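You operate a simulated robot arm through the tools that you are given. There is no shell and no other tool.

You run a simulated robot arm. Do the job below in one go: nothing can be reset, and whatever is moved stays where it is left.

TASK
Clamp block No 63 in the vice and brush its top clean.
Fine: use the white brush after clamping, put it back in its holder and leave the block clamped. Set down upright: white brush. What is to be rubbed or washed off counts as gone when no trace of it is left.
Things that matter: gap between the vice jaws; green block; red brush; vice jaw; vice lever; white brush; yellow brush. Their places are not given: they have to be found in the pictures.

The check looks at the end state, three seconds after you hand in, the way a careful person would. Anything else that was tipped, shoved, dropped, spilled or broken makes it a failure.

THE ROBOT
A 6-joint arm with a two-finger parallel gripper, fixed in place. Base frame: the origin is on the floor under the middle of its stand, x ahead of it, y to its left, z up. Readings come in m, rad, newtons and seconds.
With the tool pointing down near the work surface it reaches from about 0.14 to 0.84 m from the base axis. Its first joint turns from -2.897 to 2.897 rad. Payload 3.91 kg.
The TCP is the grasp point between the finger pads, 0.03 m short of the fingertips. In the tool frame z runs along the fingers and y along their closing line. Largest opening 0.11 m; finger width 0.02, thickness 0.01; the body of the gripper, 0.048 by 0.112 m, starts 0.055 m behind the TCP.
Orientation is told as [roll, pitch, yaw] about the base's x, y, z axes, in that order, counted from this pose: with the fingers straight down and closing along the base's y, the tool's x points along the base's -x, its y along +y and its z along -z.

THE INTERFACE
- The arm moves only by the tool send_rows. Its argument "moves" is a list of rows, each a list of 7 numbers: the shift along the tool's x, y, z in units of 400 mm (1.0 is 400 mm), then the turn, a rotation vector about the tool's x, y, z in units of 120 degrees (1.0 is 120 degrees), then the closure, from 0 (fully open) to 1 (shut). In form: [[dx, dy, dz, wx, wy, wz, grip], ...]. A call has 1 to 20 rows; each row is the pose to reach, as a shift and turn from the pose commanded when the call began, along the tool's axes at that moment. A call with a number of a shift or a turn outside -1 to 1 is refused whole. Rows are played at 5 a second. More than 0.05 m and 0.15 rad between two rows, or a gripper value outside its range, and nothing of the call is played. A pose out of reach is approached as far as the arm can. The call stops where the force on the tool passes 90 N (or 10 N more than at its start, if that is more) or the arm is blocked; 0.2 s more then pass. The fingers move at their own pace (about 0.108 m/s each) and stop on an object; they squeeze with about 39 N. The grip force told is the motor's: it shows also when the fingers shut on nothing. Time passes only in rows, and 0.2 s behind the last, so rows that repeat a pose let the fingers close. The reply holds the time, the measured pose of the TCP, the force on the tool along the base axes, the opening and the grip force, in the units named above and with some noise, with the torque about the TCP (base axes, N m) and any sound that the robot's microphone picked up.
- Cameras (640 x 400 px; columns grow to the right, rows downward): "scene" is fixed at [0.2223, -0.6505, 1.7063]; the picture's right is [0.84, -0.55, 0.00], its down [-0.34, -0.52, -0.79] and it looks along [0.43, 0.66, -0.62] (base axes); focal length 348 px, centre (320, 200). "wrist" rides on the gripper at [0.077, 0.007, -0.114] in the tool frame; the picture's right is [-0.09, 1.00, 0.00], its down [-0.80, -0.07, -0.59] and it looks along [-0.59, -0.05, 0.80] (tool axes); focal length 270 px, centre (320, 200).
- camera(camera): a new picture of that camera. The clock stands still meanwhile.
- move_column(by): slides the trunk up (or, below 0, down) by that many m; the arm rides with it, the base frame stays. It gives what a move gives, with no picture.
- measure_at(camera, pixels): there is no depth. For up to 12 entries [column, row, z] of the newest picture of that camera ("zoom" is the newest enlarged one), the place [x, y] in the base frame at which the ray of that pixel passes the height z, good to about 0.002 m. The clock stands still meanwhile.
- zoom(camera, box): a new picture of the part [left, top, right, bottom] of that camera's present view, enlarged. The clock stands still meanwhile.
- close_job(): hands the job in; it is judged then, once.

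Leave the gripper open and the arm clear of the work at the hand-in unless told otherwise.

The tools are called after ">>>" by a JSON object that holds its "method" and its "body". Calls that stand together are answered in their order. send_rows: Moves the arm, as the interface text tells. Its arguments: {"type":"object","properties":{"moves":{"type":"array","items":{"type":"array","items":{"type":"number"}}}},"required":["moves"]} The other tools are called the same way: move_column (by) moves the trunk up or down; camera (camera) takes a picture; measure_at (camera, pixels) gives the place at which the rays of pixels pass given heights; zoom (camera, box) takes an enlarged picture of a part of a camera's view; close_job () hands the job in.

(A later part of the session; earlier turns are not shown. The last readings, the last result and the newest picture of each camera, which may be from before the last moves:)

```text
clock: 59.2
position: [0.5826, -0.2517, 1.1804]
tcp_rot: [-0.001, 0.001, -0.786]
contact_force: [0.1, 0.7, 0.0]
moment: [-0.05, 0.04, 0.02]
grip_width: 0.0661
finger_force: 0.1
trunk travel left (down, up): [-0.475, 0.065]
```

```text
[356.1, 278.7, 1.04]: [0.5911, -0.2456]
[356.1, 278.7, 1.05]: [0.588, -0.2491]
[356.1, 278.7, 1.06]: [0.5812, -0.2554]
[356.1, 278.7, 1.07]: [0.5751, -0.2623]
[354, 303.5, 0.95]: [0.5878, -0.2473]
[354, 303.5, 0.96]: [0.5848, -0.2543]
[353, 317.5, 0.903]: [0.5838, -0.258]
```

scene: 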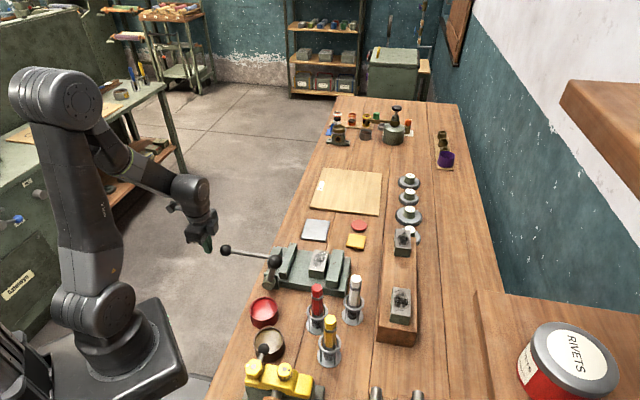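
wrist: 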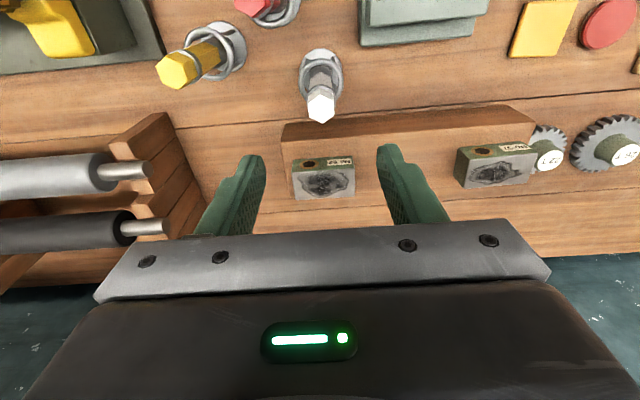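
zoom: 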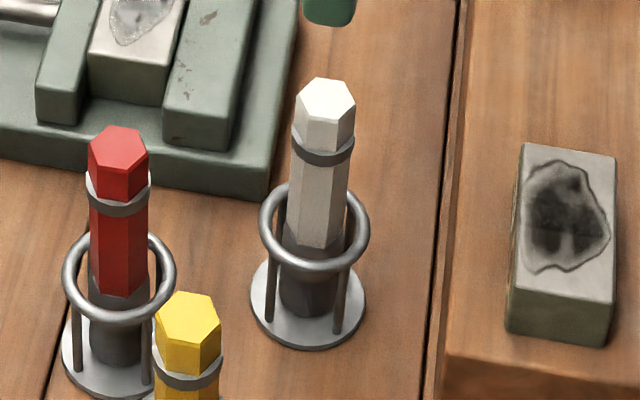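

I'll descend to z≈1.105 (tips still about 20 mm above the cap) for a closer fix.

>>> {"method": "send_rows", "body": {"moves": [[0.005, 0.0075, 0.06, 0, 0, 0, 0.4], [0.005, 0.0075, 0.12, 0, 0, 0, 0.4], [0.005, 0.0075, 0.17, 0, 0, 0, 0.4], [0.005, 0.0075, 0.1885, 0, 0, 0, 0.4], [0.005, 0.0075, 0.1885, 0, 0, 0, 0.4]]}}

>>> {"method": "camera", "body": {"camera": "wrist"}}

>>> {"method": "zoom", "body": {"camera": "wrist", "box": [240, 80, 400, 220]}}

>>> {"method": "zoom", "body": {"camera": "scene", "box": [325, 245, 385, 335]}}

```text
clock: 60.4
position: [0.5833, -0.2457, 1.101]
tcp_rot: [0.001, -0.001, -0.785]
contact_force: [-0.2, 0.5, -0.6]
moment: [0.01, -0.01, 0.03]
grip_width: 0.066
finger_force: 0.0
trunk travel left (down, up): [-0.475, 0.065]
```

```text
taken
```

wrist: 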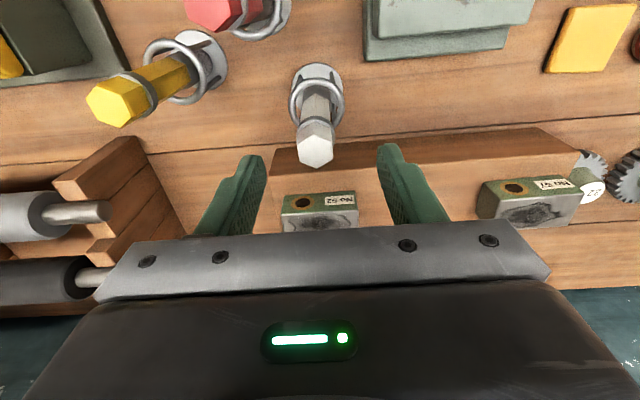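

```text
2.86 times, centred on (320, 150) of wrist
```

zoom: 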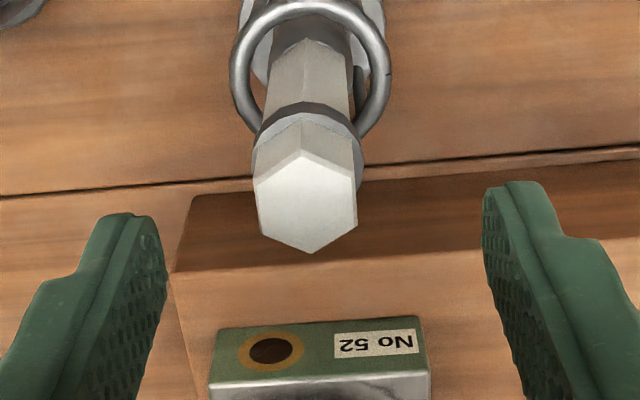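

```text
4.44 times, centred on (355, 290) of scene
```

zoom: 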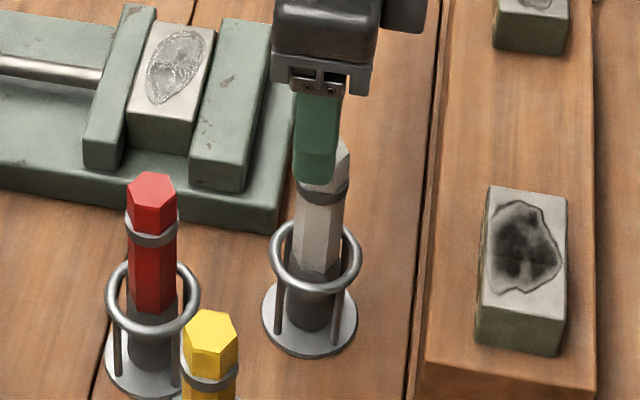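

>>> {"method": "measure_at", "body": {"camera": "wrist", "pixels": [[315.4, 151, 1.04], [315.4, 151, 1.045], [315.4, 151, 1.05], [315.4, 151, 1.055], [315.4, 151, 1.06], [298, 154, 1.05], [333, 152, 1.05], [314.5, 102, 0.955], [316, 80, 0.903]]}}

```text
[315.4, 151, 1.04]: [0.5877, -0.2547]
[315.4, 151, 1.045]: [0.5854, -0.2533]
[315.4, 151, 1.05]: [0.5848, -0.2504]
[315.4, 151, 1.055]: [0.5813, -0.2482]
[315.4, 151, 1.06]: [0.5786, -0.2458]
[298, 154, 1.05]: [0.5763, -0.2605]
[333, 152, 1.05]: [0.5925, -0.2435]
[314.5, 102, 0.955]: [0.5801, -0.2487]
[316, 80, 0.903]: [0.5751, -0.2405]
```

Centre of the cap: v≈0.2355, u≈0.590, top z≈1.051. I'll zoom further into the brush to see the band under the cap and the ring.

>>> {"method": "zoom", "body": {"camera": "scene", "box": [336, 268, 376, 328]}}

>>> {"method": "zoom", "body": {"camera": "wrist", "box": [285, 60, 350, 175]}}

```text
6.67 times, centred on (356, 298) of scene
```

zoom: 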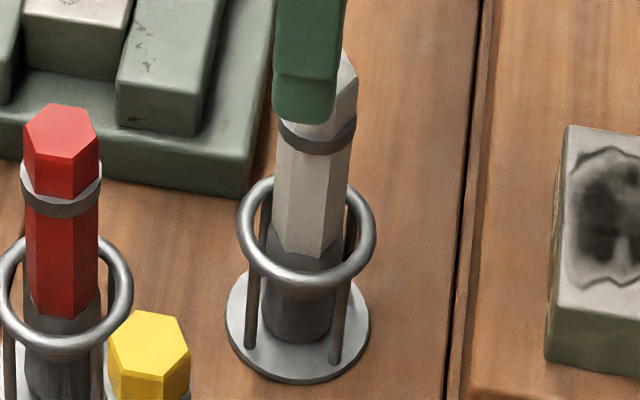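

```text
3.48 times, centred on (318, 118) of wrist
```

zoom: 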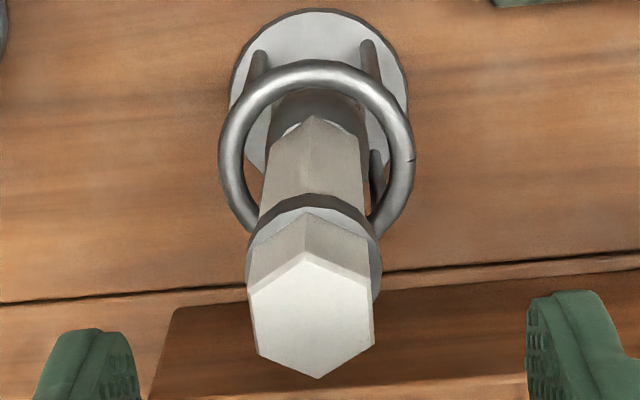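

The cap, a wider band and the hex handle sit above the ring (ring at z≈0.955). I'll centre the gripper (3 mm along v, 4 mm along u) and lower to z≈1.013, keeping the tips above the ring, and check before closing.

>>> {"method": "send_rows", "body": {"moves": [[-0.01, -0.0075, 0, 0, 0, 0, 0.4], [-0.01, -0.0075, 0.06, 0, 0, 0, 0.4], [-0.01, -0.0075, 0.12, 0, 0, 0, 0.4], [-0.01, -0.0075, 0.18, 0, 0, 0, 0.4], [-0.01, -0.0075, 0.22, 0, 0, 0, 0.4], [-0.01, -0.0075, 0.22, 0, 0, 0, 0.4]]}}

>>> {"method": "camera", "body": {"camera": "wrist"}}

>>> {"method": "zoom", "body": {"camera": "scene", "box": [325, 245, 385, 335]}}

```text
clock: 61.8
position: [0.5834, -0.2527, 1.0147]
tcp_rot: [-0.001, 0.001, -0.786]
contact_force: [-0.7, -0.3, -0.3]
moment: [-0.04, -0.02, -0.01]
grip_width: 0.0662
finger_force: 0.1
trunk travel left (down, up): [-0.475, 0.065]
```

```text
taken
```

wrist: 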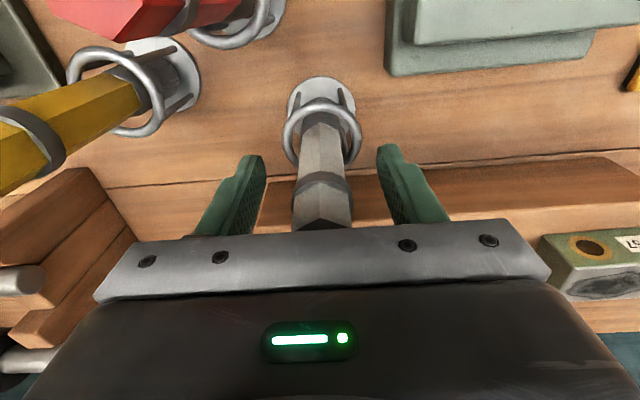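

```text
4.44 times, centred on (355, 290) of scene
```

zoom: 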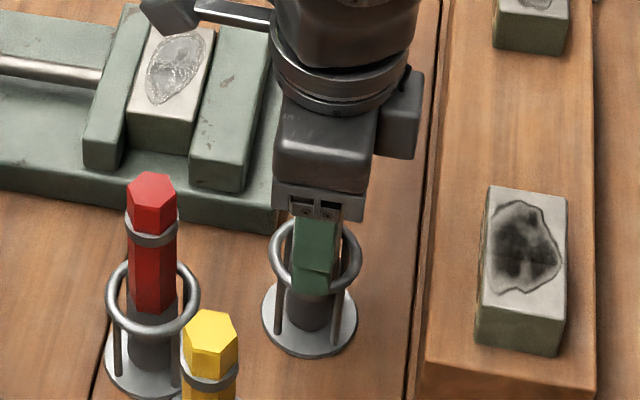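

The brush is centred between the pads (columns 265–380, brush at 322). I'll close on it and hold.

>>> {"method": "send_rows", "body": {"moves": [[0, 0, 0, 0, 0, 0, 0.6], [0, 0, 0, 0, 0, 0, 0.75], [0, 0, 0, 0, 0, 0, 1], [0, 0, 0, 0, 0, 0, 1], [0, 0, 0, 0, 0, 0, 1]]}}

>>> {"method": "camera", "body": {"camera": "wrist"}}

```text
clock: 63.0
position: [0.5844, -0.2527, 1.0141]
tcp_rot: [0.0, 0.001, -0.786]
contact_force: [-0.9, 0.1, 0.7]
moment: [-0.06, 0.08, -0.03]
grip_width: 0.0259
finger_force: 39.0
trunk travel left (down, up): [-0.475, 0.065]
```

```text
taken
```

wrist: 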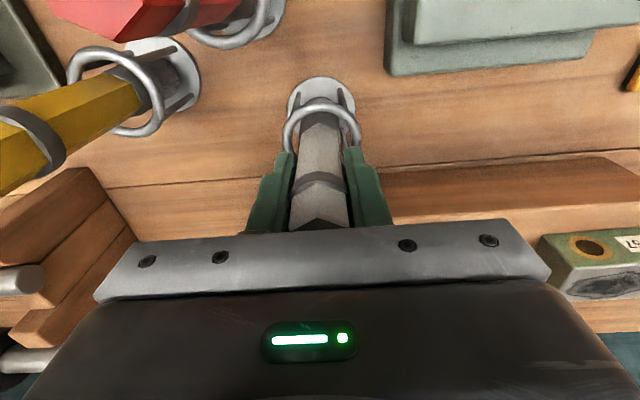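

Gripped at 26 mm with practically no side force. Home pose for the return: TCP ≈ (0.584,-0.2527,1.0143). I'll lift straight up, first 40 mm slowly, then on to z≈1.15.

>>> {"method": "send_rows", "body": {"moves": [[0, 0, -0.02, 0, 0, 0, 1], [0, 0, -0.05, 0, 0, 0, 1], [0, 0, -0.09, 0, 0, 0, 1], [0, 0, -0.14, 0, 0, 0, 1], [0, 0, -0.2, 0, 0, 0, 1], [0, 0, -0.27, 0, 0, 0, 1], [0, 0, -0.34, 0, 0, 0, 1], [0, 0, -0.34, 0, 0, 0, 1]]}}

>>> {"method": "camera", "body": {"camera": "wrist"}}

>>> {"method": "zoom", "body": {"camera": "scene", "box": [310, 220, 400, 335]}}

```text
clock: 64.8
position: [0.5836, -0.2521, 1.1511]
tcp_rot: [0.0, -0.001, -0.786]
contact_force: [0.0, -1.0, 0.3]
moment: [-0.02, 0.01, 0.01]
grip_width: 0.0257
finger_force: 38.4
trunk travel left (down, up): [-0.475, 0.065]
```

```text
taken
```

wrist: 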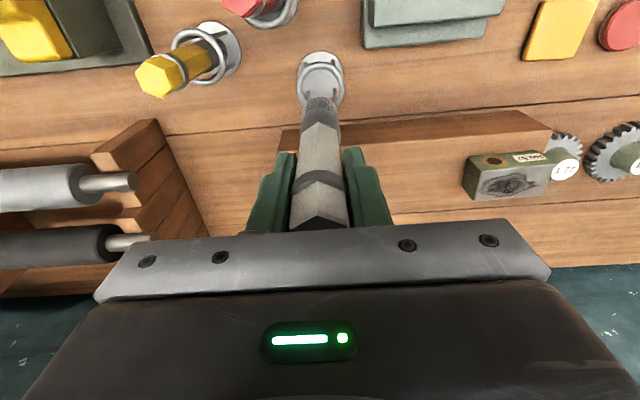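

```text
3.48 times, centred on (355, 278) of scene
```

zoom: 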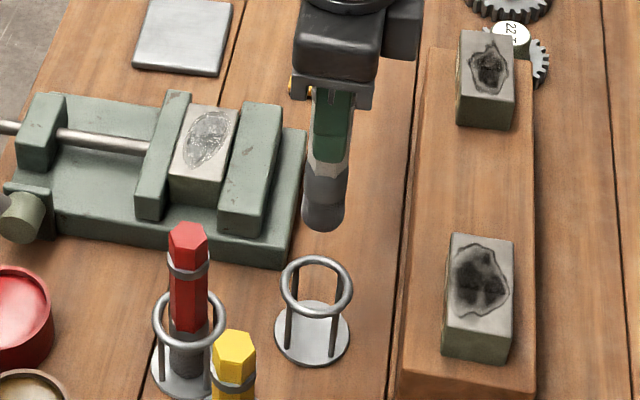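

The brush is out of its holder, hanging straight. Bristle tip is about 0.11 m below the TCP. I'll measure the clamped block's top and stain from the scene.

>>> {"method": "zoom", "body": {"camera": "scene", "box": [290, 236, 350, 286]}}

```text
8.00 times, centred on (320, 261) of scene
```

zoom: 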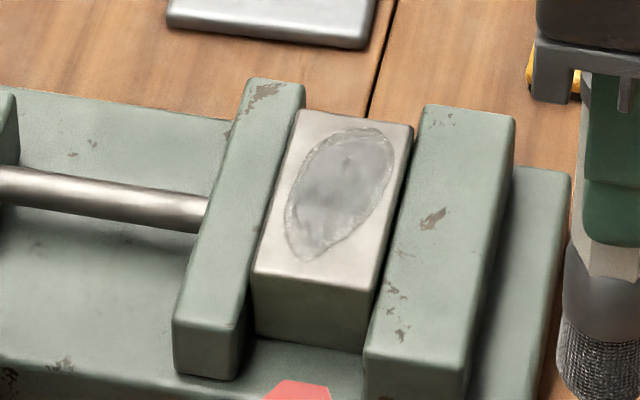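

>>> {"method": "measure_at", "body": {"camera": "zoom", "pixels": [[303, 110, 0.966], [413, 127, 0.966], [370, 288, 0.966], [253, 270, 0.966], [302, 262, 0.966], [350, 127, 0.966], [284, 215, 0.966], [397, 165, 0.966], [330, 195, 0.966], [253, 338, 0.932], [362, 353, 0.932]]}}

```text
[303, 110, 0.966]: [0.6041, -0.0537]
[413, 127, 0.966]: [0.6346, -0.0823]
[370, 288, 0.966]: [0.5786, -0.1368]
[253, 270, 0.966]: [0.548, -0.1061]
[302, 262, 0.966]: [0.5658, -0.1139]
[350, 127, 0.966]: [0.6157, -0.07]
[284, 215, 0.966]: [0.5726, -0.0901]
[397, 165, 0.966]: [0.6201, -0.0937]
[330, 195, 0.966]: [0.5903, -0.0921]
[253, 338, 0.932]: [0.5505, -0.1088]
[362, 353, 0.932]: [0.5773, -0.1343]
```

The block top spans u 0.464–0.506 and v 0.312–0.390 at z≈0.966, and the stain covers most of it. I'll carry the brush over the block centre (u 0.485, v 0.351), then go down to about 10 mm above the expected contact.

>>> {"method": "send_rows", "body": {"moves": [[0.045, 0.049, 0, 0, 0, 0, 1], [0.09, 0.098, 0, 0, 0, 0, 1], [0.135, 0.147, 0, 0, 0, 0, 1], [0.18, 0.196, 0, 0, 0, 0, 1], [0.225, 0.245, 0, 0, 0, 0, 1], [0.266, 0.292, 0, 0, 0, 0, 1], [0.266, 0.292, 0.06, 0, 0, 0, 1], [0.266, 0.292, 0.12, 0, 0, 0, 1], [0.266, 0.292, 0.155, 0, 0, 0, 1], [0.266, 0.292, 0.155, 0, 0, 0, 1]]}}

>>> {"method": "camera", "body": {"camera": "wrist"}}

>>> {"method": "zoom", "body": {"camera": "scene", "box": [280, 220, 360, 290]}}

```text
clock: 67.0
position: [0.5926, -0.0927, 1.0869]
tcp_rot: [-0.001, 0.001, -0.785]
contact_force: [0.2, -1.4, -1.3]
moment: [0.0, -0.04, 0.01]
grip_width: 0.0256
finger_force: 39.1
trunk travel left (down, up): [-0.475, 0.065]
```

```text
taken
```

wrist: 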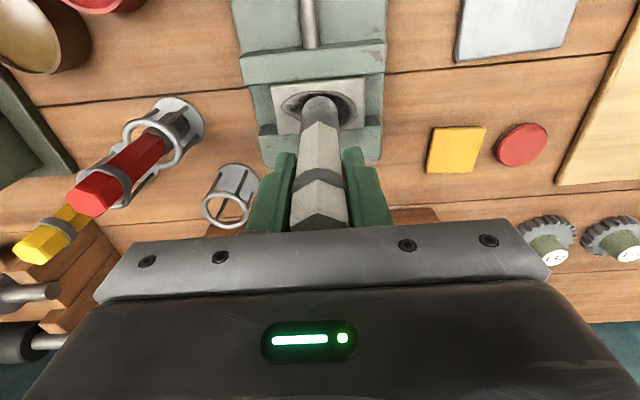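

```text
5.71 times, centred on (320, 255) of scene
```

zoom: 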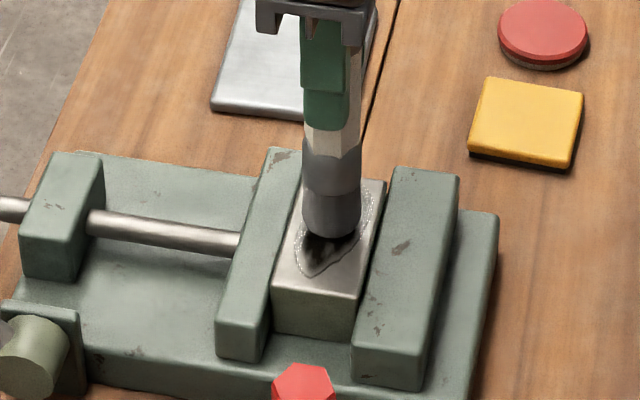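

The bristles hover just above the stain. I'll descend in 2 mm rows and watch for contact.

>>> {"method": "send_rows", "body": {"moves": [[0, 0, 0.005, 0, 0, 0, 1], [0, 0, 0.01, 0, 0, 0, 1], [0, 0, 0.015, 0, 0, 0, 1], [0, 0, 0.02, 0, 0, 0, 1], [0, 0, 0.02, 0, 0, 0, 1]]}}

>>> {"method": "zoom", "body": {"camera": "scene", "box": [300, 235, 350, 285]}}

```text
clock: 68.2
position: [0.591, -0.0926, 1.0807]
tcp_rot: [-0.001, -0.002, -0.785]
contact_force: [0.0, -1.7, 5.8]
moment: [-0.22, 0.12, -0.02]
grip_width: 0.0256
finger_force: 39.2
trunk travel left (down, up): [-0.475, 0.065]
```

```text
8.00 times, centred on (325, 260) of scene
```

zoom: 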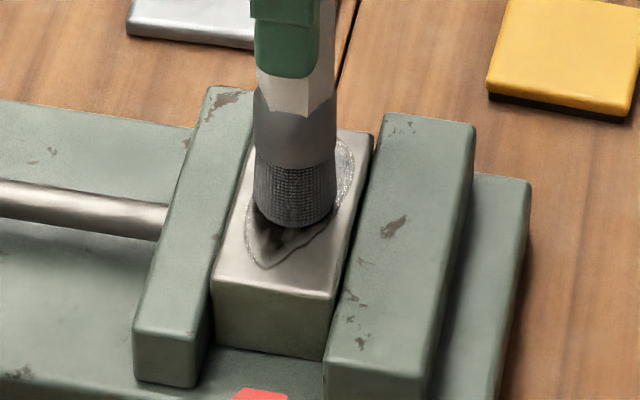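

Contact at about 6 N. I'll make a trial stroke along the block's length, ±20 mm at this height, and check what it does.

>>> {"method": "send_rows", "body": {"moves": [[0, 0.0125, 0, 0, 0, 0, 1], [0, 0.025, 0, 0, 0, 0, 1], [0, 0.0375, 0, 0, 0, 0, 1], [0, 0.05, 0, 0, 0, 0, 1], [0, 0.0375, 0, 0, 0, 0, 1], [0, 0.025, 0, 0, 0, 0, 1], [0, 0.0125, 0, 0, 0, 0, 1], [0, 0, 0, 0, 0, 0, 1], [0, -0.0125, 0, 0, 0, 0, 1], [0, -0.025, 0, 0, 0, 0, 1], [0, -0.0375, 0, 0, 0, 0, 1], [0, -0.05, 0, 0, 0, 0, 1], [0, -0.0375, 0, 0, 0, 0, 1], [0, -0.025, 0, 0, 0, 0, 1], [0, -0.0125, 0, 0, 0, 0, 1], [0, 0, 0, 0, 0, 0, 1]]}}

>>> {"method": "zoom", "body": {"camera": "scene", "box": [300, 235, 350, 285]}}

>>> {"method": "zoom", "body": {"camera": "wrist", "box": [240, 60, 400, 220]}}

```text
clock: 71.6
position: [0.5921, -0.0941, 1.081]
tcp_rot: [0.0, 0.0, -0.786]
contact_force: [0.7, 0.4, 0.4]
moment: [0.03, -0.08, -0.01]
grip_width: 0.0254
finger_force: 39.0
trunk travel left (down, up): [-0.475, 0.065]
```

```text
8.00 times, centred on (325, 260) of scene
```

zoom: 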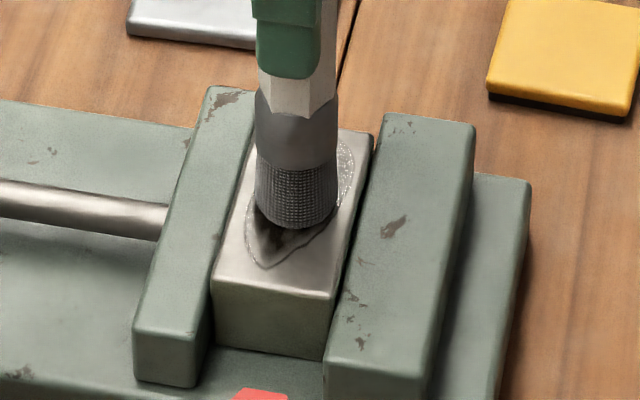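

```text
2.50 times, centred on (320, 140) of wrist
```

zoom: 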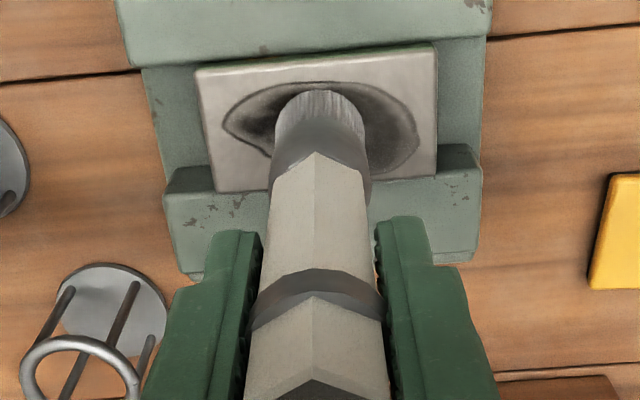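

The stain is not yet affected and the contact force has dropped to zero. I'll lower 2 mm more and read the force.

>>> {"method": "send_rows", "body": {"moves": [[0, 0, 0.0025, 0, 0, 0, 1], [0, 0, 0.005, 0, 0, 0, 1], [0, 0, 0.005, 0, 0, 0, 1]]}}

```text
clock: 72.4
position: [0.592, -0.0943, 1.0805]
tcp_rot: [0.001, -0.004, -0.785]
contact_force: [1.8, -3.1, 17.7]
moment: [-0.42, 0.07, 0.03]
grip_width: 0.0256
finger_force: 39.1
trunk travel left (down, up): [-0.475, 0.065]
```

17.7 N now. I'll ease up 0.6 mm and try strokes along the length at this pressure, then look.

>>> {"method": "send_rows", "body": {"moves": [[0, 0, -0.0015, 0, 0, 0, 1], [0, 0.0125, -0.0015, 0, 0, 0, 1], [0, 0.025, -0.0015, 0, 0, 0, 1], [0, 0.0375, -0.0015, 0, 0, 0, 1], [0, 0.05, -0.0015, 0, 0, 0, 1], [0, 0.0375, -0.0015, 0, 0, 0, 1], [0, 0.025, -0.0015, 0, 0, 0, 1], [0, 0.0125, -0.0015, 0, 0, 0, 1], [0, 0, -0.0015, 0, 0, 0, 1]]}}

>>> {"method": "zoom", "body": {"camera": "wrist", "box": [240, 60, 400, 220]}}

>>> {"method": "zoom", "body": {"camera": "scene", "box": [300, 235, 350, 285]}}

```text
clock: 74.4
position: [0.5903, -0.0946, 1.0794]
tcp_rot: [0.002, 0.0, -0.786]
contact_force: [1.1, 3.2, 13.7]
moment: [-0.02, 0.07, 0.0]
grip_width: 0.026
finger_force: 39.0
trunk travel left (down, up): [-0.475, 0.065]
```

```text
2.50 times, centred on (320, 140) of wrist
```

zoom: 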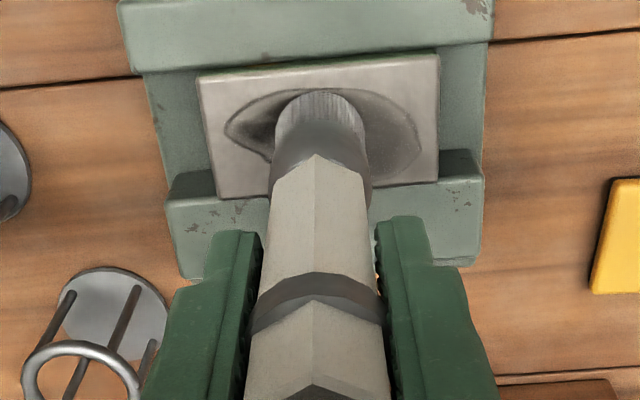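

```text
8.00 times, centred on (325, 260) of scene
```

zoom: 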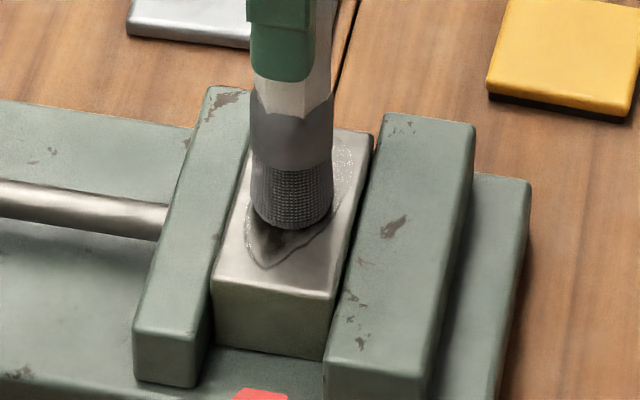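

The far side is visibly lighter: brushing works at about 13 N. I'll now do full-length strokes along the centre line.

>>> {"method": "send_rows", "body": {"moves": [[0, 0.017, 0, 0, 0, 0, 1], [0, 0.034, 0, 0, 0, 0, 1], [0, 0.051, 0, 0, 0, 0, 1], [0, 0.068, 0, 0, 0, 0, 1], [0, 0.084, 0, 0, 0, 0, 1], [0, 0.067, 0, 0, 0, 0, 1], [0, 0.05, 0, 0, 0, 0, 1], [0, 0.033, 0, 0, 0, 0, 1], [0, 0.016, 0, 0, 0, 0, 1], [0, 0, 0, 0, 0, 0, 1], [0, -0.017, 0, 0, 0, 0, 1], [0, -0.034, 0, 0, 0, 0, 1], [0, -0.051, 0, 0, 0, 0, 1], [0, -0.068, 0, 0, 0, 0, 1], [0, -0.081, 0, 0, 0, 0, 1], [0, -0.065, 0, 0, 0, 0, 1], [0, -0.049, 0, 0, 0, 0, 1], [0, -0.033, 0, 0, 0, 0, 1], [0, -0.016, 0, 0, 0, 0, 1], [0, 0, 0, 0, 0, 0, 1]]}}

>>> {"method": "zoom", "body": {"camera": "wrist", "box": [240, 60, 400, 220]}}

>>> {"method": "zoom", "body": {"camera": "scene", "box": [300, 235, 350, 285]}}

```text
clock: 78.6
position: [0.5911, -0.094, 1.0793]
tcp_rot: [0.0, 0.0, -0.785]
contact_force: [-0.5, -0.5, -0.8]
moment: [0.01, 0.03, 0.01]
grip_width: 0.0255
finger_force: 39.0
trunk travel left (down, up): [-0.475, 0.065]
```

```text
2.50 times, centred on (320, 140) of wrist
```

zoom: 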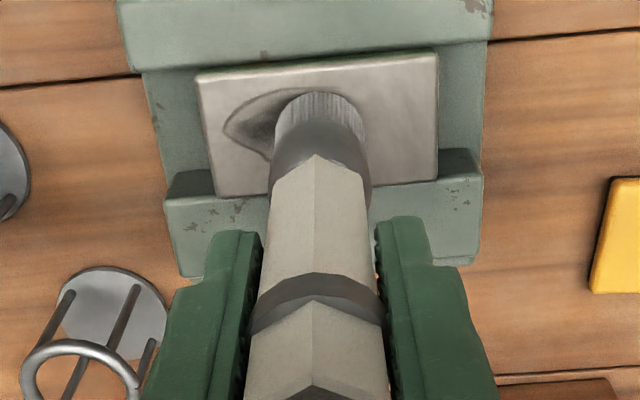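

```text
8.00 times, centred on (325, 260) of scene
```

zoom: 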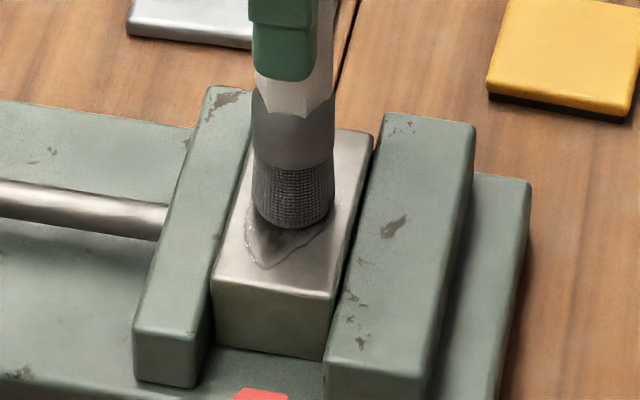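

The far half is clean now and contact has eased to zero (the brush crept up slightly in the grip). I'll lower 2.5 mm and brush the near half.

>>> {"method": "send_rows", "body": {"moves": [[0, 0, 0.003, 0, 0, 0, 1], [0, 0, 0.006, 0, 0, 0, 1], [0, 0, 0.006, 0, 0, 0, 1]]}}

```text
clock: 79.4
position: [0.5896, -0.0928, 1.0795]
tcp_rot: [0.001, -0.003, -0.785]
contact_force: [1.4, -0.1, 18.3]
moment: [-0.21, 0.11, -0.03]
grip_width: 0.0258
finger_force: 39.6
trunk travel left (down, up): [-0.475, 0.065]
```

18 N. Now two strokes over the near half.

>>> {"method": "send_rows", "body": {"moves": [[0, -0.017, 0, 0, 0, 0, 1], [0, -0.034, 0, 0, 0, 0, 1], [0, -0.051, 0, 0, 0, 0, 1], [0, -0.068, 0, 0, 0, 0, 1], [0, -0.081, 0, 0, 0, 0, 1], [0, -0.065, 0, 0, 0, 0, 1], [0, -0.049, 0, 0, 0, 0, 1], [0, -0.033, 0, 0, 0, 0, 1], [0, -0.016, 0, 0, 0, 0, 1], [0, 0, 0, 0, 0, 0, 1]]}}

>>> {"method": "zoom", "body": {"camera": "wrist", "box": [240, 60, 400, 220]}}

>>> {"method": "zoom", "body": {"camera": "scene", "box": [300, 235, 350, 285]}}

```text
clock: 81.6
position: [0.5885, -0.0947, 1.0771]
tcp_rot: [0.001, -0.002, -0.783]
contact_force: [-6.5, -6.7, 24.7]
moment: [-0.67, 0.68, 0.0]
grip_width: 0.0257
finger_force: 38.9
trunk travel left (down, up): [-0.475, 0.065]
```

```text
2.50 times, centred on (320, 140) of wrist
```

zoom: 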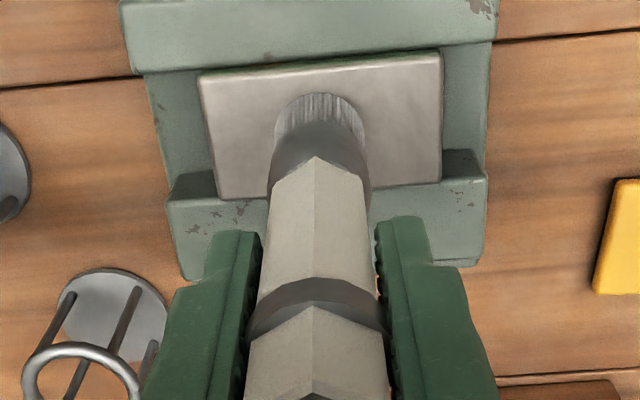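

```text
8.00 times, centred on (325, 260) of scene
```

zoom: 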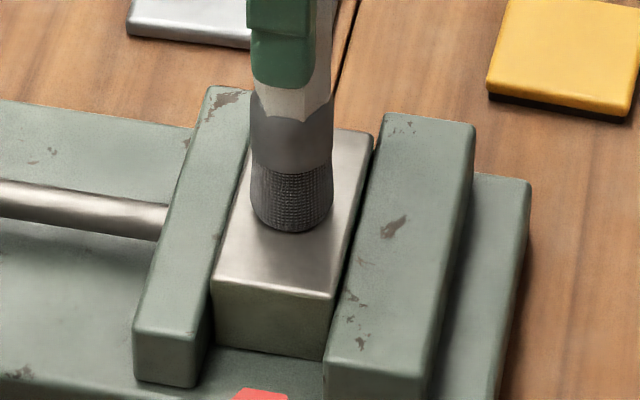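

The near half is clean too. I'll lift the brush 40 mm to view the whole top.

>>> {"method": "send_rows", "body": {"moves": [[0, 0, -0.01, 0, 0, 0, 1], [0, 0, -0.05, 0, 0, 0, 1], [0, 0, -0.1, 0, 0, 0, 1], [-0.06, -0.06, -0.15, 0, 0, 0, 1], [-0.1, -0.12, -0.19, 0, 0, 0, 1], [-0.1, -0.12, -0.19, 0, 0, 0, 1]]}}

>>> {"method": "camera", "body": {"camera": "wrist"}}

>>> {"method": "zoom", "body": {"camera": "wrist", "box": [300, 0, 440, 120]}}

>>> {"method": "zoom", "body": {"camera": "scene", "box": [295, 230, 350, 285]}}

```text
clock: 83.0
position: [0.586, -0.1556, 1.1533]
tcp_rot: [0.001, 0.0, -0.786]
contact_force: [0.3, 0.6, -0.8]
moment: [-0.01, -0.01, 0.0]
grip_width: 0.0257
finger_force: 39.5
trunk travel left (down, up): [-0.475, 0.065]
```

```text
taken
```

wrist: 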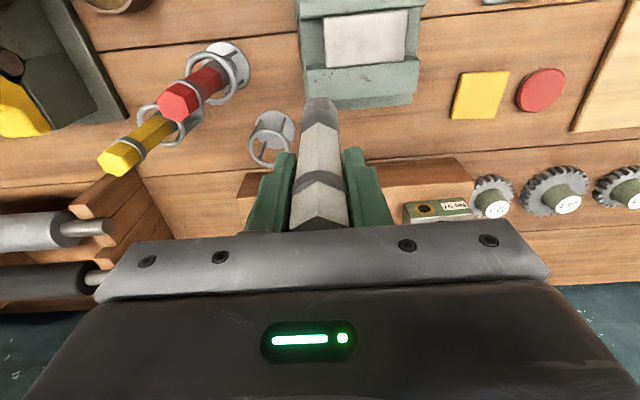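

```text
3.33 times, centred on (370, 60) of wrist
```

zoom: 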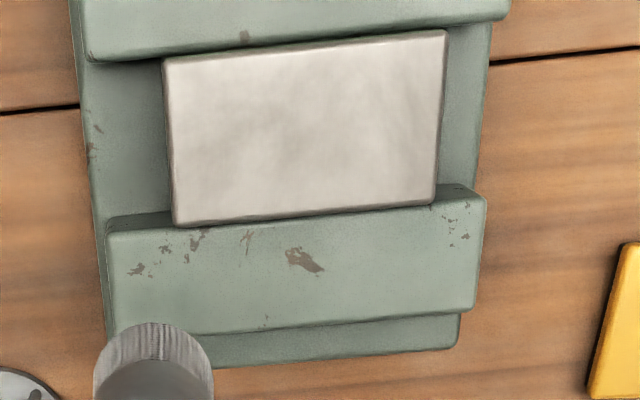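

```text
7.27 times, centred on (322, 258) of scene
```

zoom: 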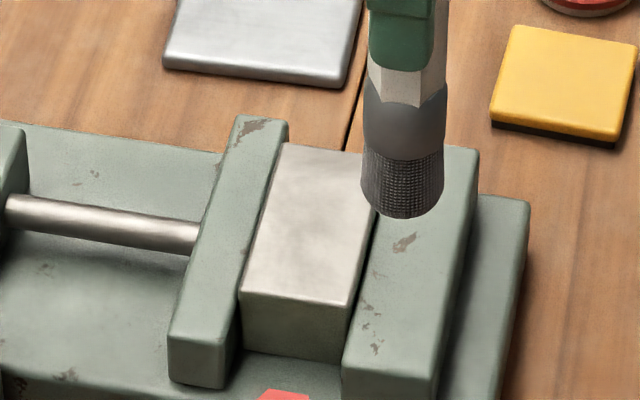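

The top looks clean. I'll zoom in more tightly to look for faint traces.

>>> {"method": "zoom", "body": {"camera": "wrist", "box": [318, 6, 410, 72]}}

>>> {"method": "zoom", "body": {"camera": "scene", "box": [308, 243, 340, 275]}}

```text
6.06 times, centred on (364, 39) of wrist
```

zoom: 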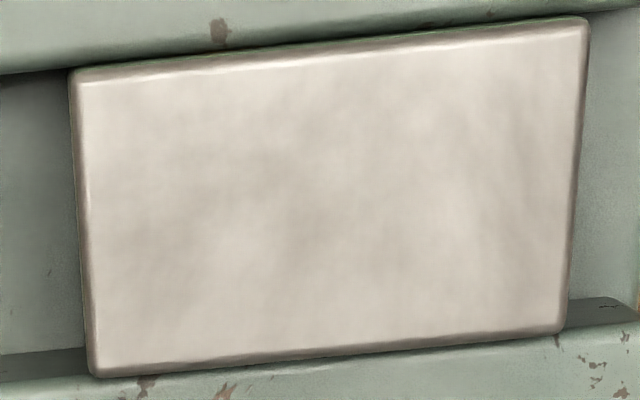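

```text
12.50 times, centred on (324, 259) of scene
```

zoom: 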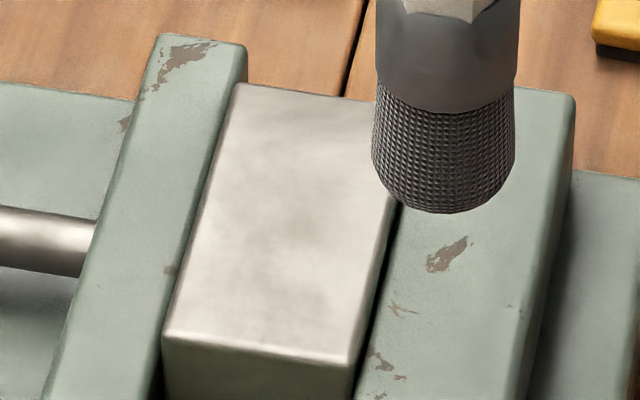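

It looks clean, but the cloudy shading makes faint residue hard to rule out, so I'll add one more full pass. First back over the block centre to just above contact.

>>> {"method": "send_rows", "body": {"moves": [[0.05, 0.06, 0, 0, 0, 0, 1], [0.1, 0.12, 0, 0, 0, 0, 1], [0.1, 0.12, 0.06, 0, 0, 0, 1], [0.1, 0.12, 0.12, 0, 0, 0, 1], [0.1, 0.12, 0.16, 0, 0, 0, 1], [0.1, 0.12, 0.178, 0, 0, 0, 1], [0.1, 0.12, 0.184, 0, 0, 0, 1], [0.1, 0.12, 0.184, 0, 0, 0, 1]]}}

```text
clock: 84.8
position: [0.5906, -0.0952, 1.0796]
tcp_rot: [0.002, -0.001, -0.785]
contact_force: [0.6, -0.2, 5.2]
moment: [-0.28, 0.14, 0.03]
grip_width: 0.026
finger_force: 38.3
trunk travel left (down, up): [-0.475, 0.065]
```

5 N contact. I'll press about 1.5 mm more and run a loop along both long sides of the top.

>>> {"method": "send_rows", "body": {"moves": [[0, 0, 0.00375, 0, 0, 0, 1], [0.01, 0.017, 0.00375, 0, 0, 0, 1], [0.02, 0.034, 0.00375, 0, 0, 0, 1], [0.02, 0.051, 0.00375, 0, 0, 0, 1], [0.02, 0.068, 0.00375, 0, 0, 0, 1], [0.02, 0.08, 0.00375, 0, 0, 0, 1], [0, 0.08, 0.00375, 0, 0, 0, 1], [-0.02, 0.08, 0.00375, 0, 0, 0, 1], [-0.02, 0.06, 0.00375, 0, 0, 0, 1], [-0.02, 0.04, 0.00375, 0, 0, 0, 1], [-0.02, 0.02, 0.00375, 0, 0, 0, 1], [-0.02, 0, 0.00375, 0, 0, 0, 1], [-0.02, 0, 0.00375, 0, 0, 0, 1]]}}

```text
clock: 87.6
position: [0.5948, -0.0991, 1.0776]
tcp_rot: [0.001, 0.0, -0.786]
contact_force: [2.3, 1.3, 10.9]
moment: [0.39, -0.4, 0.02]
grip_width: 0.0257
finger_force: 39.1
trunk travel left (down, up): [-0.475, 0.065]
```

Contact is about 11 N. I'll continue the loop over the near half on both sides.

>>> {"method": "send_rows", "body": {"moves": [[0, -0.02, 0, 0, 0, 0, 1], [0, -0.04, 0, 0, 0, 0, 1], [0, -0.06, 0, 0, 0, 0, 1], [0, -0.077, 0, 0, 0, 0, 1], [0.02, -0.077, 0.001, 0, 0, 0, 1], [0.04, -0.077, 0.002, 0, 0, 0, 1], [0.04, -0.06, 0.002, 0, 0, 0, 1], [0.04, -0.04, 0.002, 0, 0, 0, 1], [0.04, -0.02, 0.002, 0, 0, 0, 1], [0.04, 0, 0.002, 0, 0, 0, 1], [0.02, 0, 0.002, 0, 0, 0, 1], [0.02, -0.02, 0.002, 0, 0, 0, 1], [0.02, -0.04, 0.002, 0, 0, 0, 1], [0.02, -0.06, 0.002, 0, 0, 0, 1], [0.02, -0.075, 0.002, 0, 0, 0, 1], [0.02, -0.055, 0.002, 0, 0, 0, 1], [0.02, -0.035, 0.002, 0, 0, 0, 1], [0.02, -0.015, 0.002, 0, 0, 0, 1], [0.02, 0, 0.002, 0, 0, 0, 1]]}}

>>> {"method": "zoom", "body": {"camera": "scene", "box": [280, 225, 350, 285]}}

```text
clock: 91.6
position: [0.5915, -0.0927, 1.0759]
tcp_rot: [0.0, 0.001, -0.785]
contact_force: [-0.8, 0.2, 0.1]
moment: [-0.01, 0.0, -0.01]
grip_width: 0.0256
finger_force: 38.5
trunk travel left (down, up): [-0.475, 0.065]
```

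```text
6.67 times, centred on (315, 255) of scene
```

zoom: 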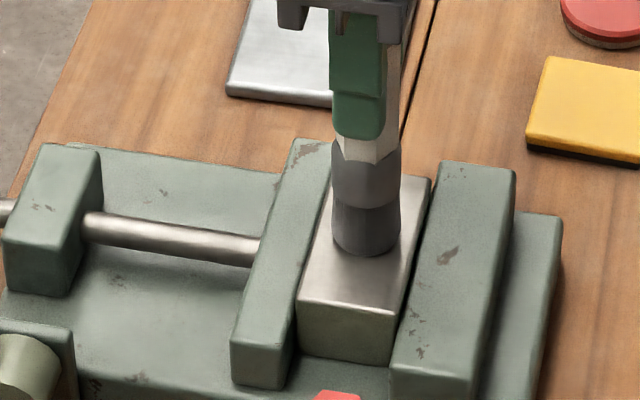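

Contact eased off again at the end. I'll lift away and compare the top with the previous picture.

>>> {"method": "send_rows", "body": {"moves": [[0, 0, -0.02, 0, 0, 0, 1], [0, 0, -0.08, 0, 0, 0, 1], [-0.06, -0.06, -0.15, 0, 0, 0, 1], [-0.1, -0.12, -0.195, 0, 0, 0, 1], [-0.1, -0.12, -0.195, 0, 0, 0, 1]]}}

>>> {"method": "camera", "body": {"camera": "wrist"}}

>>> {"method": "zoom", "body": {"camera": "wrist", "box": [318, 6, 410, 72]}}

>>> {"method": "zoom", "body": {"camera": "scene", "box": [308, 243, 340, 275]}}

```text
clock: 92.8
position: [0.5876, -0.1554, 1.1538]
tcp_rot: [0.0, 0.0, -0.785]
contact_force: [0.5, -0.2, 0.2]
moment: [-0.01, -0.02, 0.03]
grip_width: 0.0256
finger_force: 39.1
trunk travel left (down, up): [-0.475, 0.065]
```

```text
taken
```

wrist: 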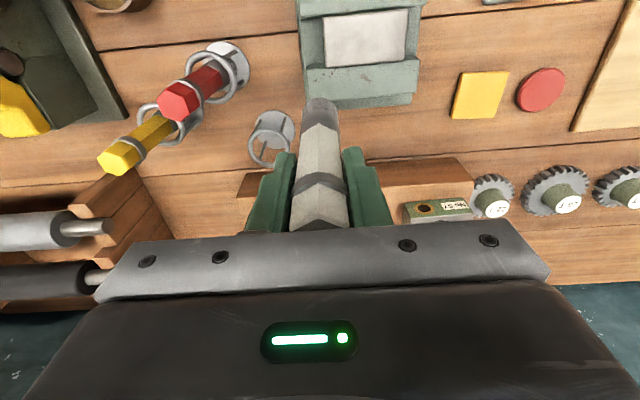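

```text
6.06 times, centred on (364, 39) of wrist
```

zoom: 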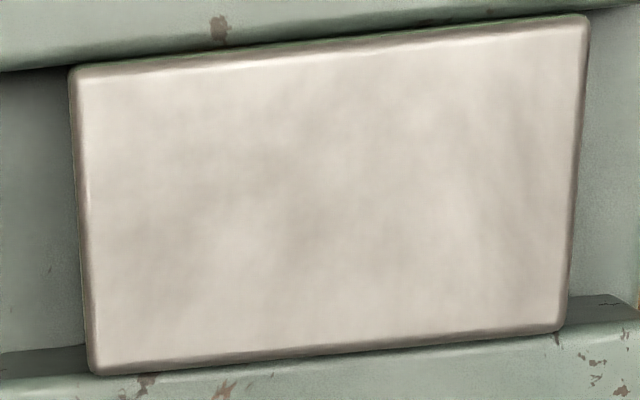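

```text
12.50 times, centred on (324, 259) of scene
```

zoom: 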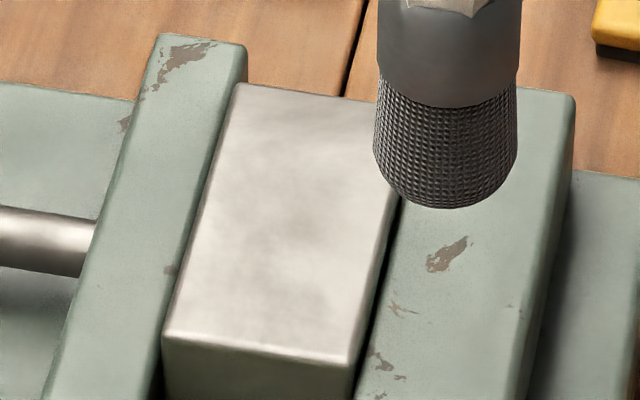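

The pattern is identical to before, so it's just the metal's shading and the top is clean. Now I'll return the brush: move back above its holder, retracing my commanded offsets, and check alignment.

>>> {"method": "send_rows", "body": {"moves": [[-0.04, -0.043, 0, 0, 0, 0, 1], [-0.08, -0.086, 0, 0, 0, 0, 1], [-0.12, -0.129, 0, 0, 0, 0, 1], [-0.166, -0.172, 0, 0, 0, 0, 1], [-0.166, -0.172, 0, 0, 0, 0, 1], [-0.166, -0.172, 0, 0, 0, 0, 1]]}}

>>> {"method": "camera", "body": {"camera": "wrist"}}

>>> {"method": "zoom", "body": {"camera": "wrist", "box": [270, 30, 380, 150]}}

>>> {"method": "zoom", "body": {"camera": "scene", "box": [310, 220, 400, 335]}}

```text
clock: 94.2
position: [0.5843, -0.2521, 1.1533]
tcp_rot: [0.0, -0.001, -0.785]
contact_force: [-0.1, -0.8, -0.4]
moment: [-0.02, 0.01, 0.02]
grip_width: 0.0257
finger_force: 38.5
trunk travel left (down, up): [-0.475, 0.065]
```

```text
taken
```

wrist: 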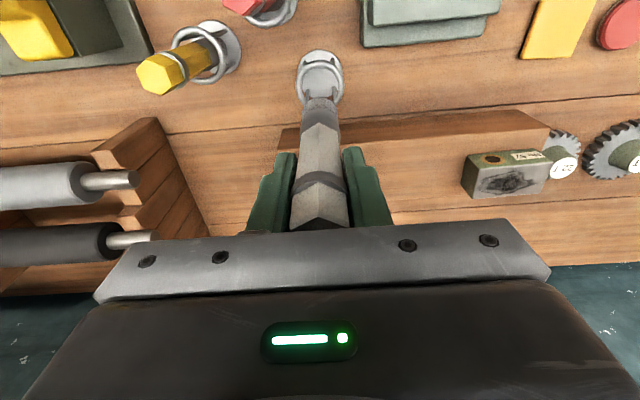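

```text
3.33 times, centred on (325, 90) of wrist
```

zoom: 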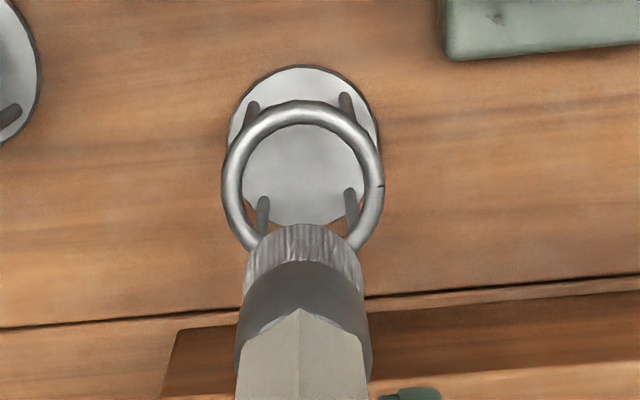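

```text
3.48 times, centred on (355, 278) of scene
```

zoom: 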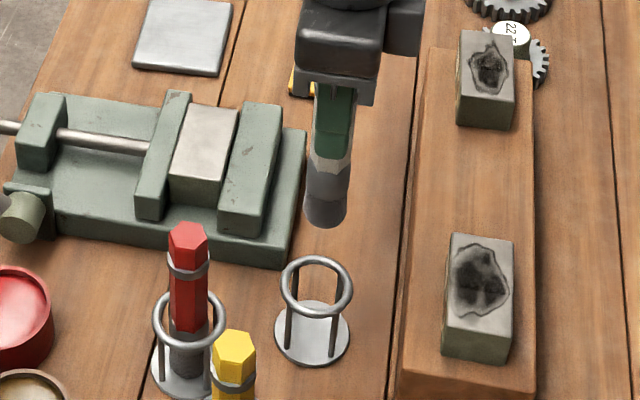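

The brush hangs straight and in line with the ring. I'll lower until the bristles are about 15 mm above the ring and check the alignment.

>>> {"method": "send_rows", "body": {"moves": [[0, 0, 0.06, 0, 0, 0, 1], [0, 0, 0.12, 0, 0, 0, 1], [0, 0, 0.165, 0, 0, 0, 1], [0, 0, 0.175, 0, 0, 0, 1], [0, 0, 0.175, 0, 0, 0, 1]]}}

>>> {"method": "camera", "body": {"camera": "wrist"}}

>>> {"method": "zoom", "body": {"camera": "wrist", "box": [270, 50, 380, 170]}}

>>> {"method": "zoom", "body": {"camera": "scene", "box": [325, 250, 385, 335]}}

```text
clock: 95.4
position: [0.5843, -0.252, 1.0844]
tcp_rot: [0.0, 0.0, -0.785]
contact_force: [-0.2, 0.6, -0.9]
moment: [0.0, -0.02, 0.01]
grip_width: 0.0258
finger_force: 39.2
trunk travel left (down, up): [-0.475, 0.065]
```

```text
taken
```

wrist: 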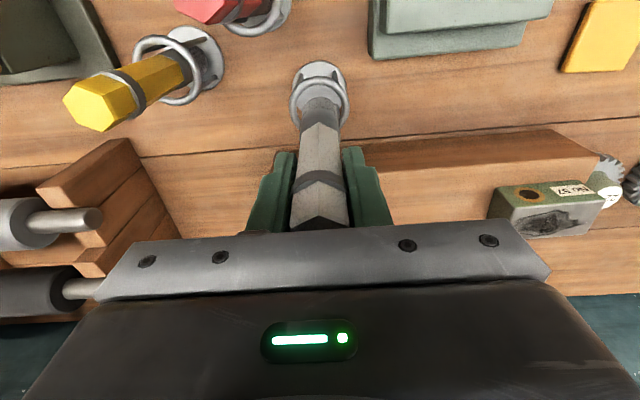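

```text
3.33 times, centred on (325, 110) of wrist
```

zoom: 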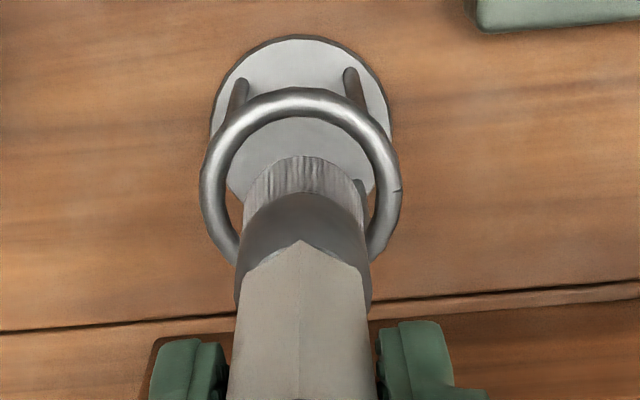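

```text
4.71 times, centred on (355, 292) of scene
```

zoom: 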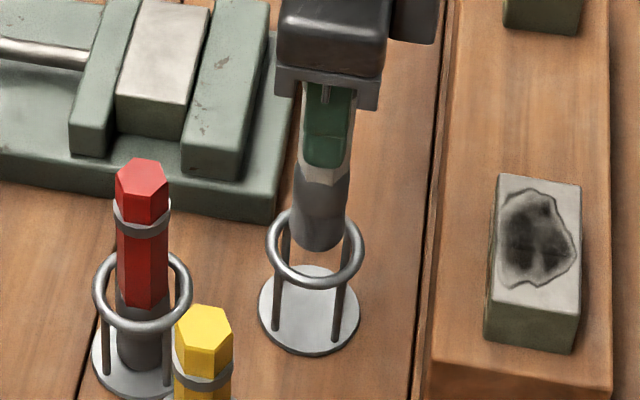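

Well aligned with the ring. I'll lower through the ring in 6 mm rows to about 10 mm above the original height and check for side forces.

>>> {"method": "send_rows", "body": {"moves": [[0, 0, 0.02, 0, 0, 0, 1], [0, 0, 0.04, 0, 0, 0, 1], [0, 0, 0.055, 0, 0, 0, 1], [0, 0, 0.07, 0, 0, 0, 1], [0, 0, 0.085, 0, 0, 0, 1], [0, 0, 0.1, 0, 0, 0, 1], [0, 0, 0.115, 0, 0, 0, 1], [0, 0, 0.13, 0, 0, 0, 1], [0, 0, 0.145, 0, 0, 0, 1], [0, 0, 0.15, 0, 0, 0, 1], [0, 0, 0.15, 0, 0, 0, 1]]}}

>>> {"method": "zoom", "body": {"camera": "scene", "box": [325, 250, 385, 335]}}

>>> {"method": "zoom", "body": {"camera": "wrist", "box": [260, 60, 390, 230]}}

```text
clock: 97.8
position: [0.5834, -0.2514, 1.0242]
tcp_rot: [0.001, 0.0, -0.785]
contact_force: [0.2, 0.3, -0.6]
moment: [0.0, 0.0, -0.02]
grip_width: 0.026
finger_force: 38.9
trunk travel left (down, up): [-0.475, 0.065]
```

```text
4.71 times, centred on (355, 292) of scene
```

zoom: 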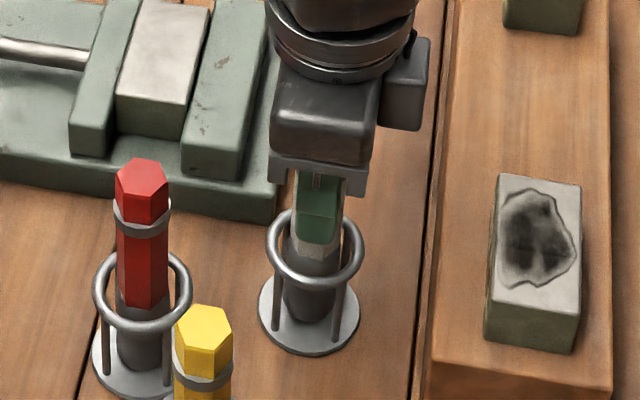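

```text
2.35 times, centred on (325, 145) of wrist
```

zoom: 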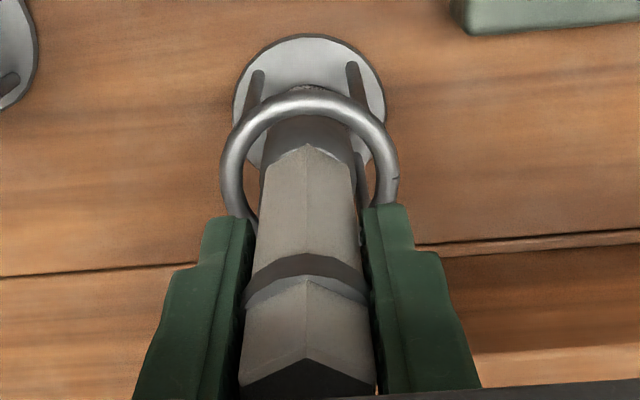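

It's through the ring with no side force. I'll lower 10 mm more in 2 mm rows.

>>> {"method": "send_rows", "body": {"moves": [[0, 0, 0.006, 0, 0, 0, 1], [0, 0, 0.012, 0, 0, 0, 1], [0, 0, 0.018, 0, 0, 0, 1], [0, 0, 0.024, 0, 0, 0, 1], [0, 0, 0.028, 0, 0, 0, 1], [0, 0, 0.028, 0, 0, 0, 1]]}}

```text
clock: 99.2
position: [0.5827, -0.2516, 1.0158]
tcp_rot: [0.003, -0.005, -0.787]
contact_force: [2.5, -2.5, 32.0]
moment: [-0.5, 0.24, 0.08]
grip_width: 0.026
finger_force: 39.0
trunk travel left (down, up): [-0.475, 0.065]
```

Unexpected: 32 N already at z≈1.016, which is sooner than I expected. I'll back up 2 mm and look closely at what it's touching.

>>> {"method": "send_rows", "body": {"moves": [[0, 0, -0.01, 0, 0, 0, 1], [0, 0, -0.015, 0, 0, 0, 1], [0, 0, -0.015, 0, 0, 0, 1]]}}

>>> {"method": "zoom", "body": {"camera": "scene", "box": [330, 265, 380, 335]}}

>>> {"method": "zoom", "body": {"camera": "wrist", "box": [280, 60, 360, 160]}}

```text
clock: 100.0
position: [0.5824, -0.2515, 1.0193]
tcp_rot: [-0.001, 0.003, -0.785]
contact_force: [0.6, -0.6, 0.0]
moment: [-0.05, 0.02, 0.0]
grip_width: 0.0254
finger_force: 38.6
trunk travel left (down, up): [-0.475, 0.065]
```

```text
5.71 times, centred on (355, 300) of scene
```

zoom: 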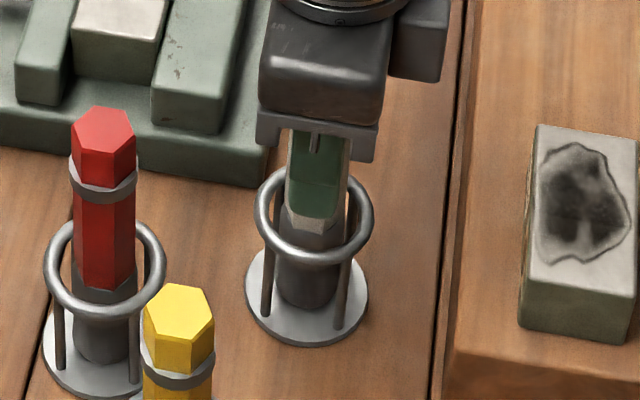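

```text
4.00 times, centred on (320, 110) of wrist
```

zoom: 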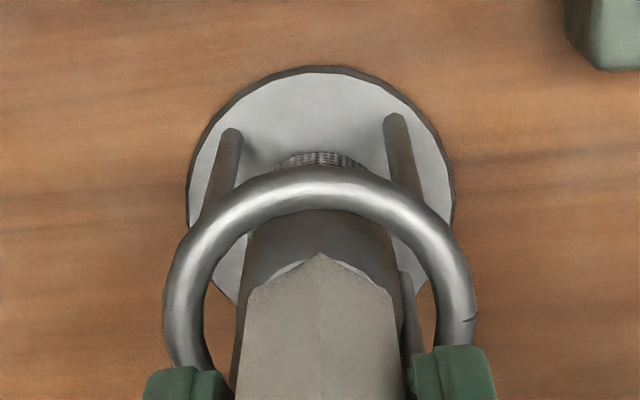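

The brush is properly inside the ring with its base at the disc, at the same height against the ring as originally; it has just shifted a few millimetres in the grip. I'll lower 2 mm gently and check the force before releasing.

>>> {"method": "send_rows", "body": {"moves": [[0, 0, 0.0025, 0, 0, 0, 1], [0, 0, 0.005, 0, 0, 0, 1], [0, 0, 0.005, 0, 0, 0, 1]]}}

```text
clock: 100.8
position: [0.5842, -0.2514, 1.0162]
tcp_rot: [0.0, 0.001, -0.785]
contact_force: [-0.2, -0.5, -0.8]
moment: [0.01, 0.01, 0.01]
grip_width: 0.0256
finger_force: 39.1
trunk travel left (down, up): [-0.475, 0.065]
```

Still no contact. One more millimetre.

>>> {"method": "send_rows", "body": {"moves": [[0, 0, 0.0025, 0, 0, 0, 1], [0, 0, 0.0025, 0, 0, 0, 1]]}}

```text
clock: 101.4
position: [0.5841, -0.2506, 1.0173]
tcp_rot: [0.0, -0.001, -0.786]
contact_force: [-0.1, 0.1, -0.2]
moment: [0.04, -0.03, -0.02]
grip_width: 0.0254
finger_force: 38.9
trunk travel left (down, up): [-0.475, 0.065]
```

Still none. Another 1 mm.

>>> {"method": "send_rows", "body": {"moves": [[0, 0, 0.0025, 0, 0, 0, 1], [0, 0, 0.0025, 0, 0, 0, 1]]}}

```text
clock: 102.0
position: [0.5833, -0.2517, 1.0163]
tcp_rot: [0.0, -0.001, -0.785]
contact_force: [0.7, -0.4, 7.6]
moment: [0.1, -0.17, 0.03]
grip_width: 0.0256
finger_force: 38.9
trunk travel left (down, up): [-0.475, 0.065]
```

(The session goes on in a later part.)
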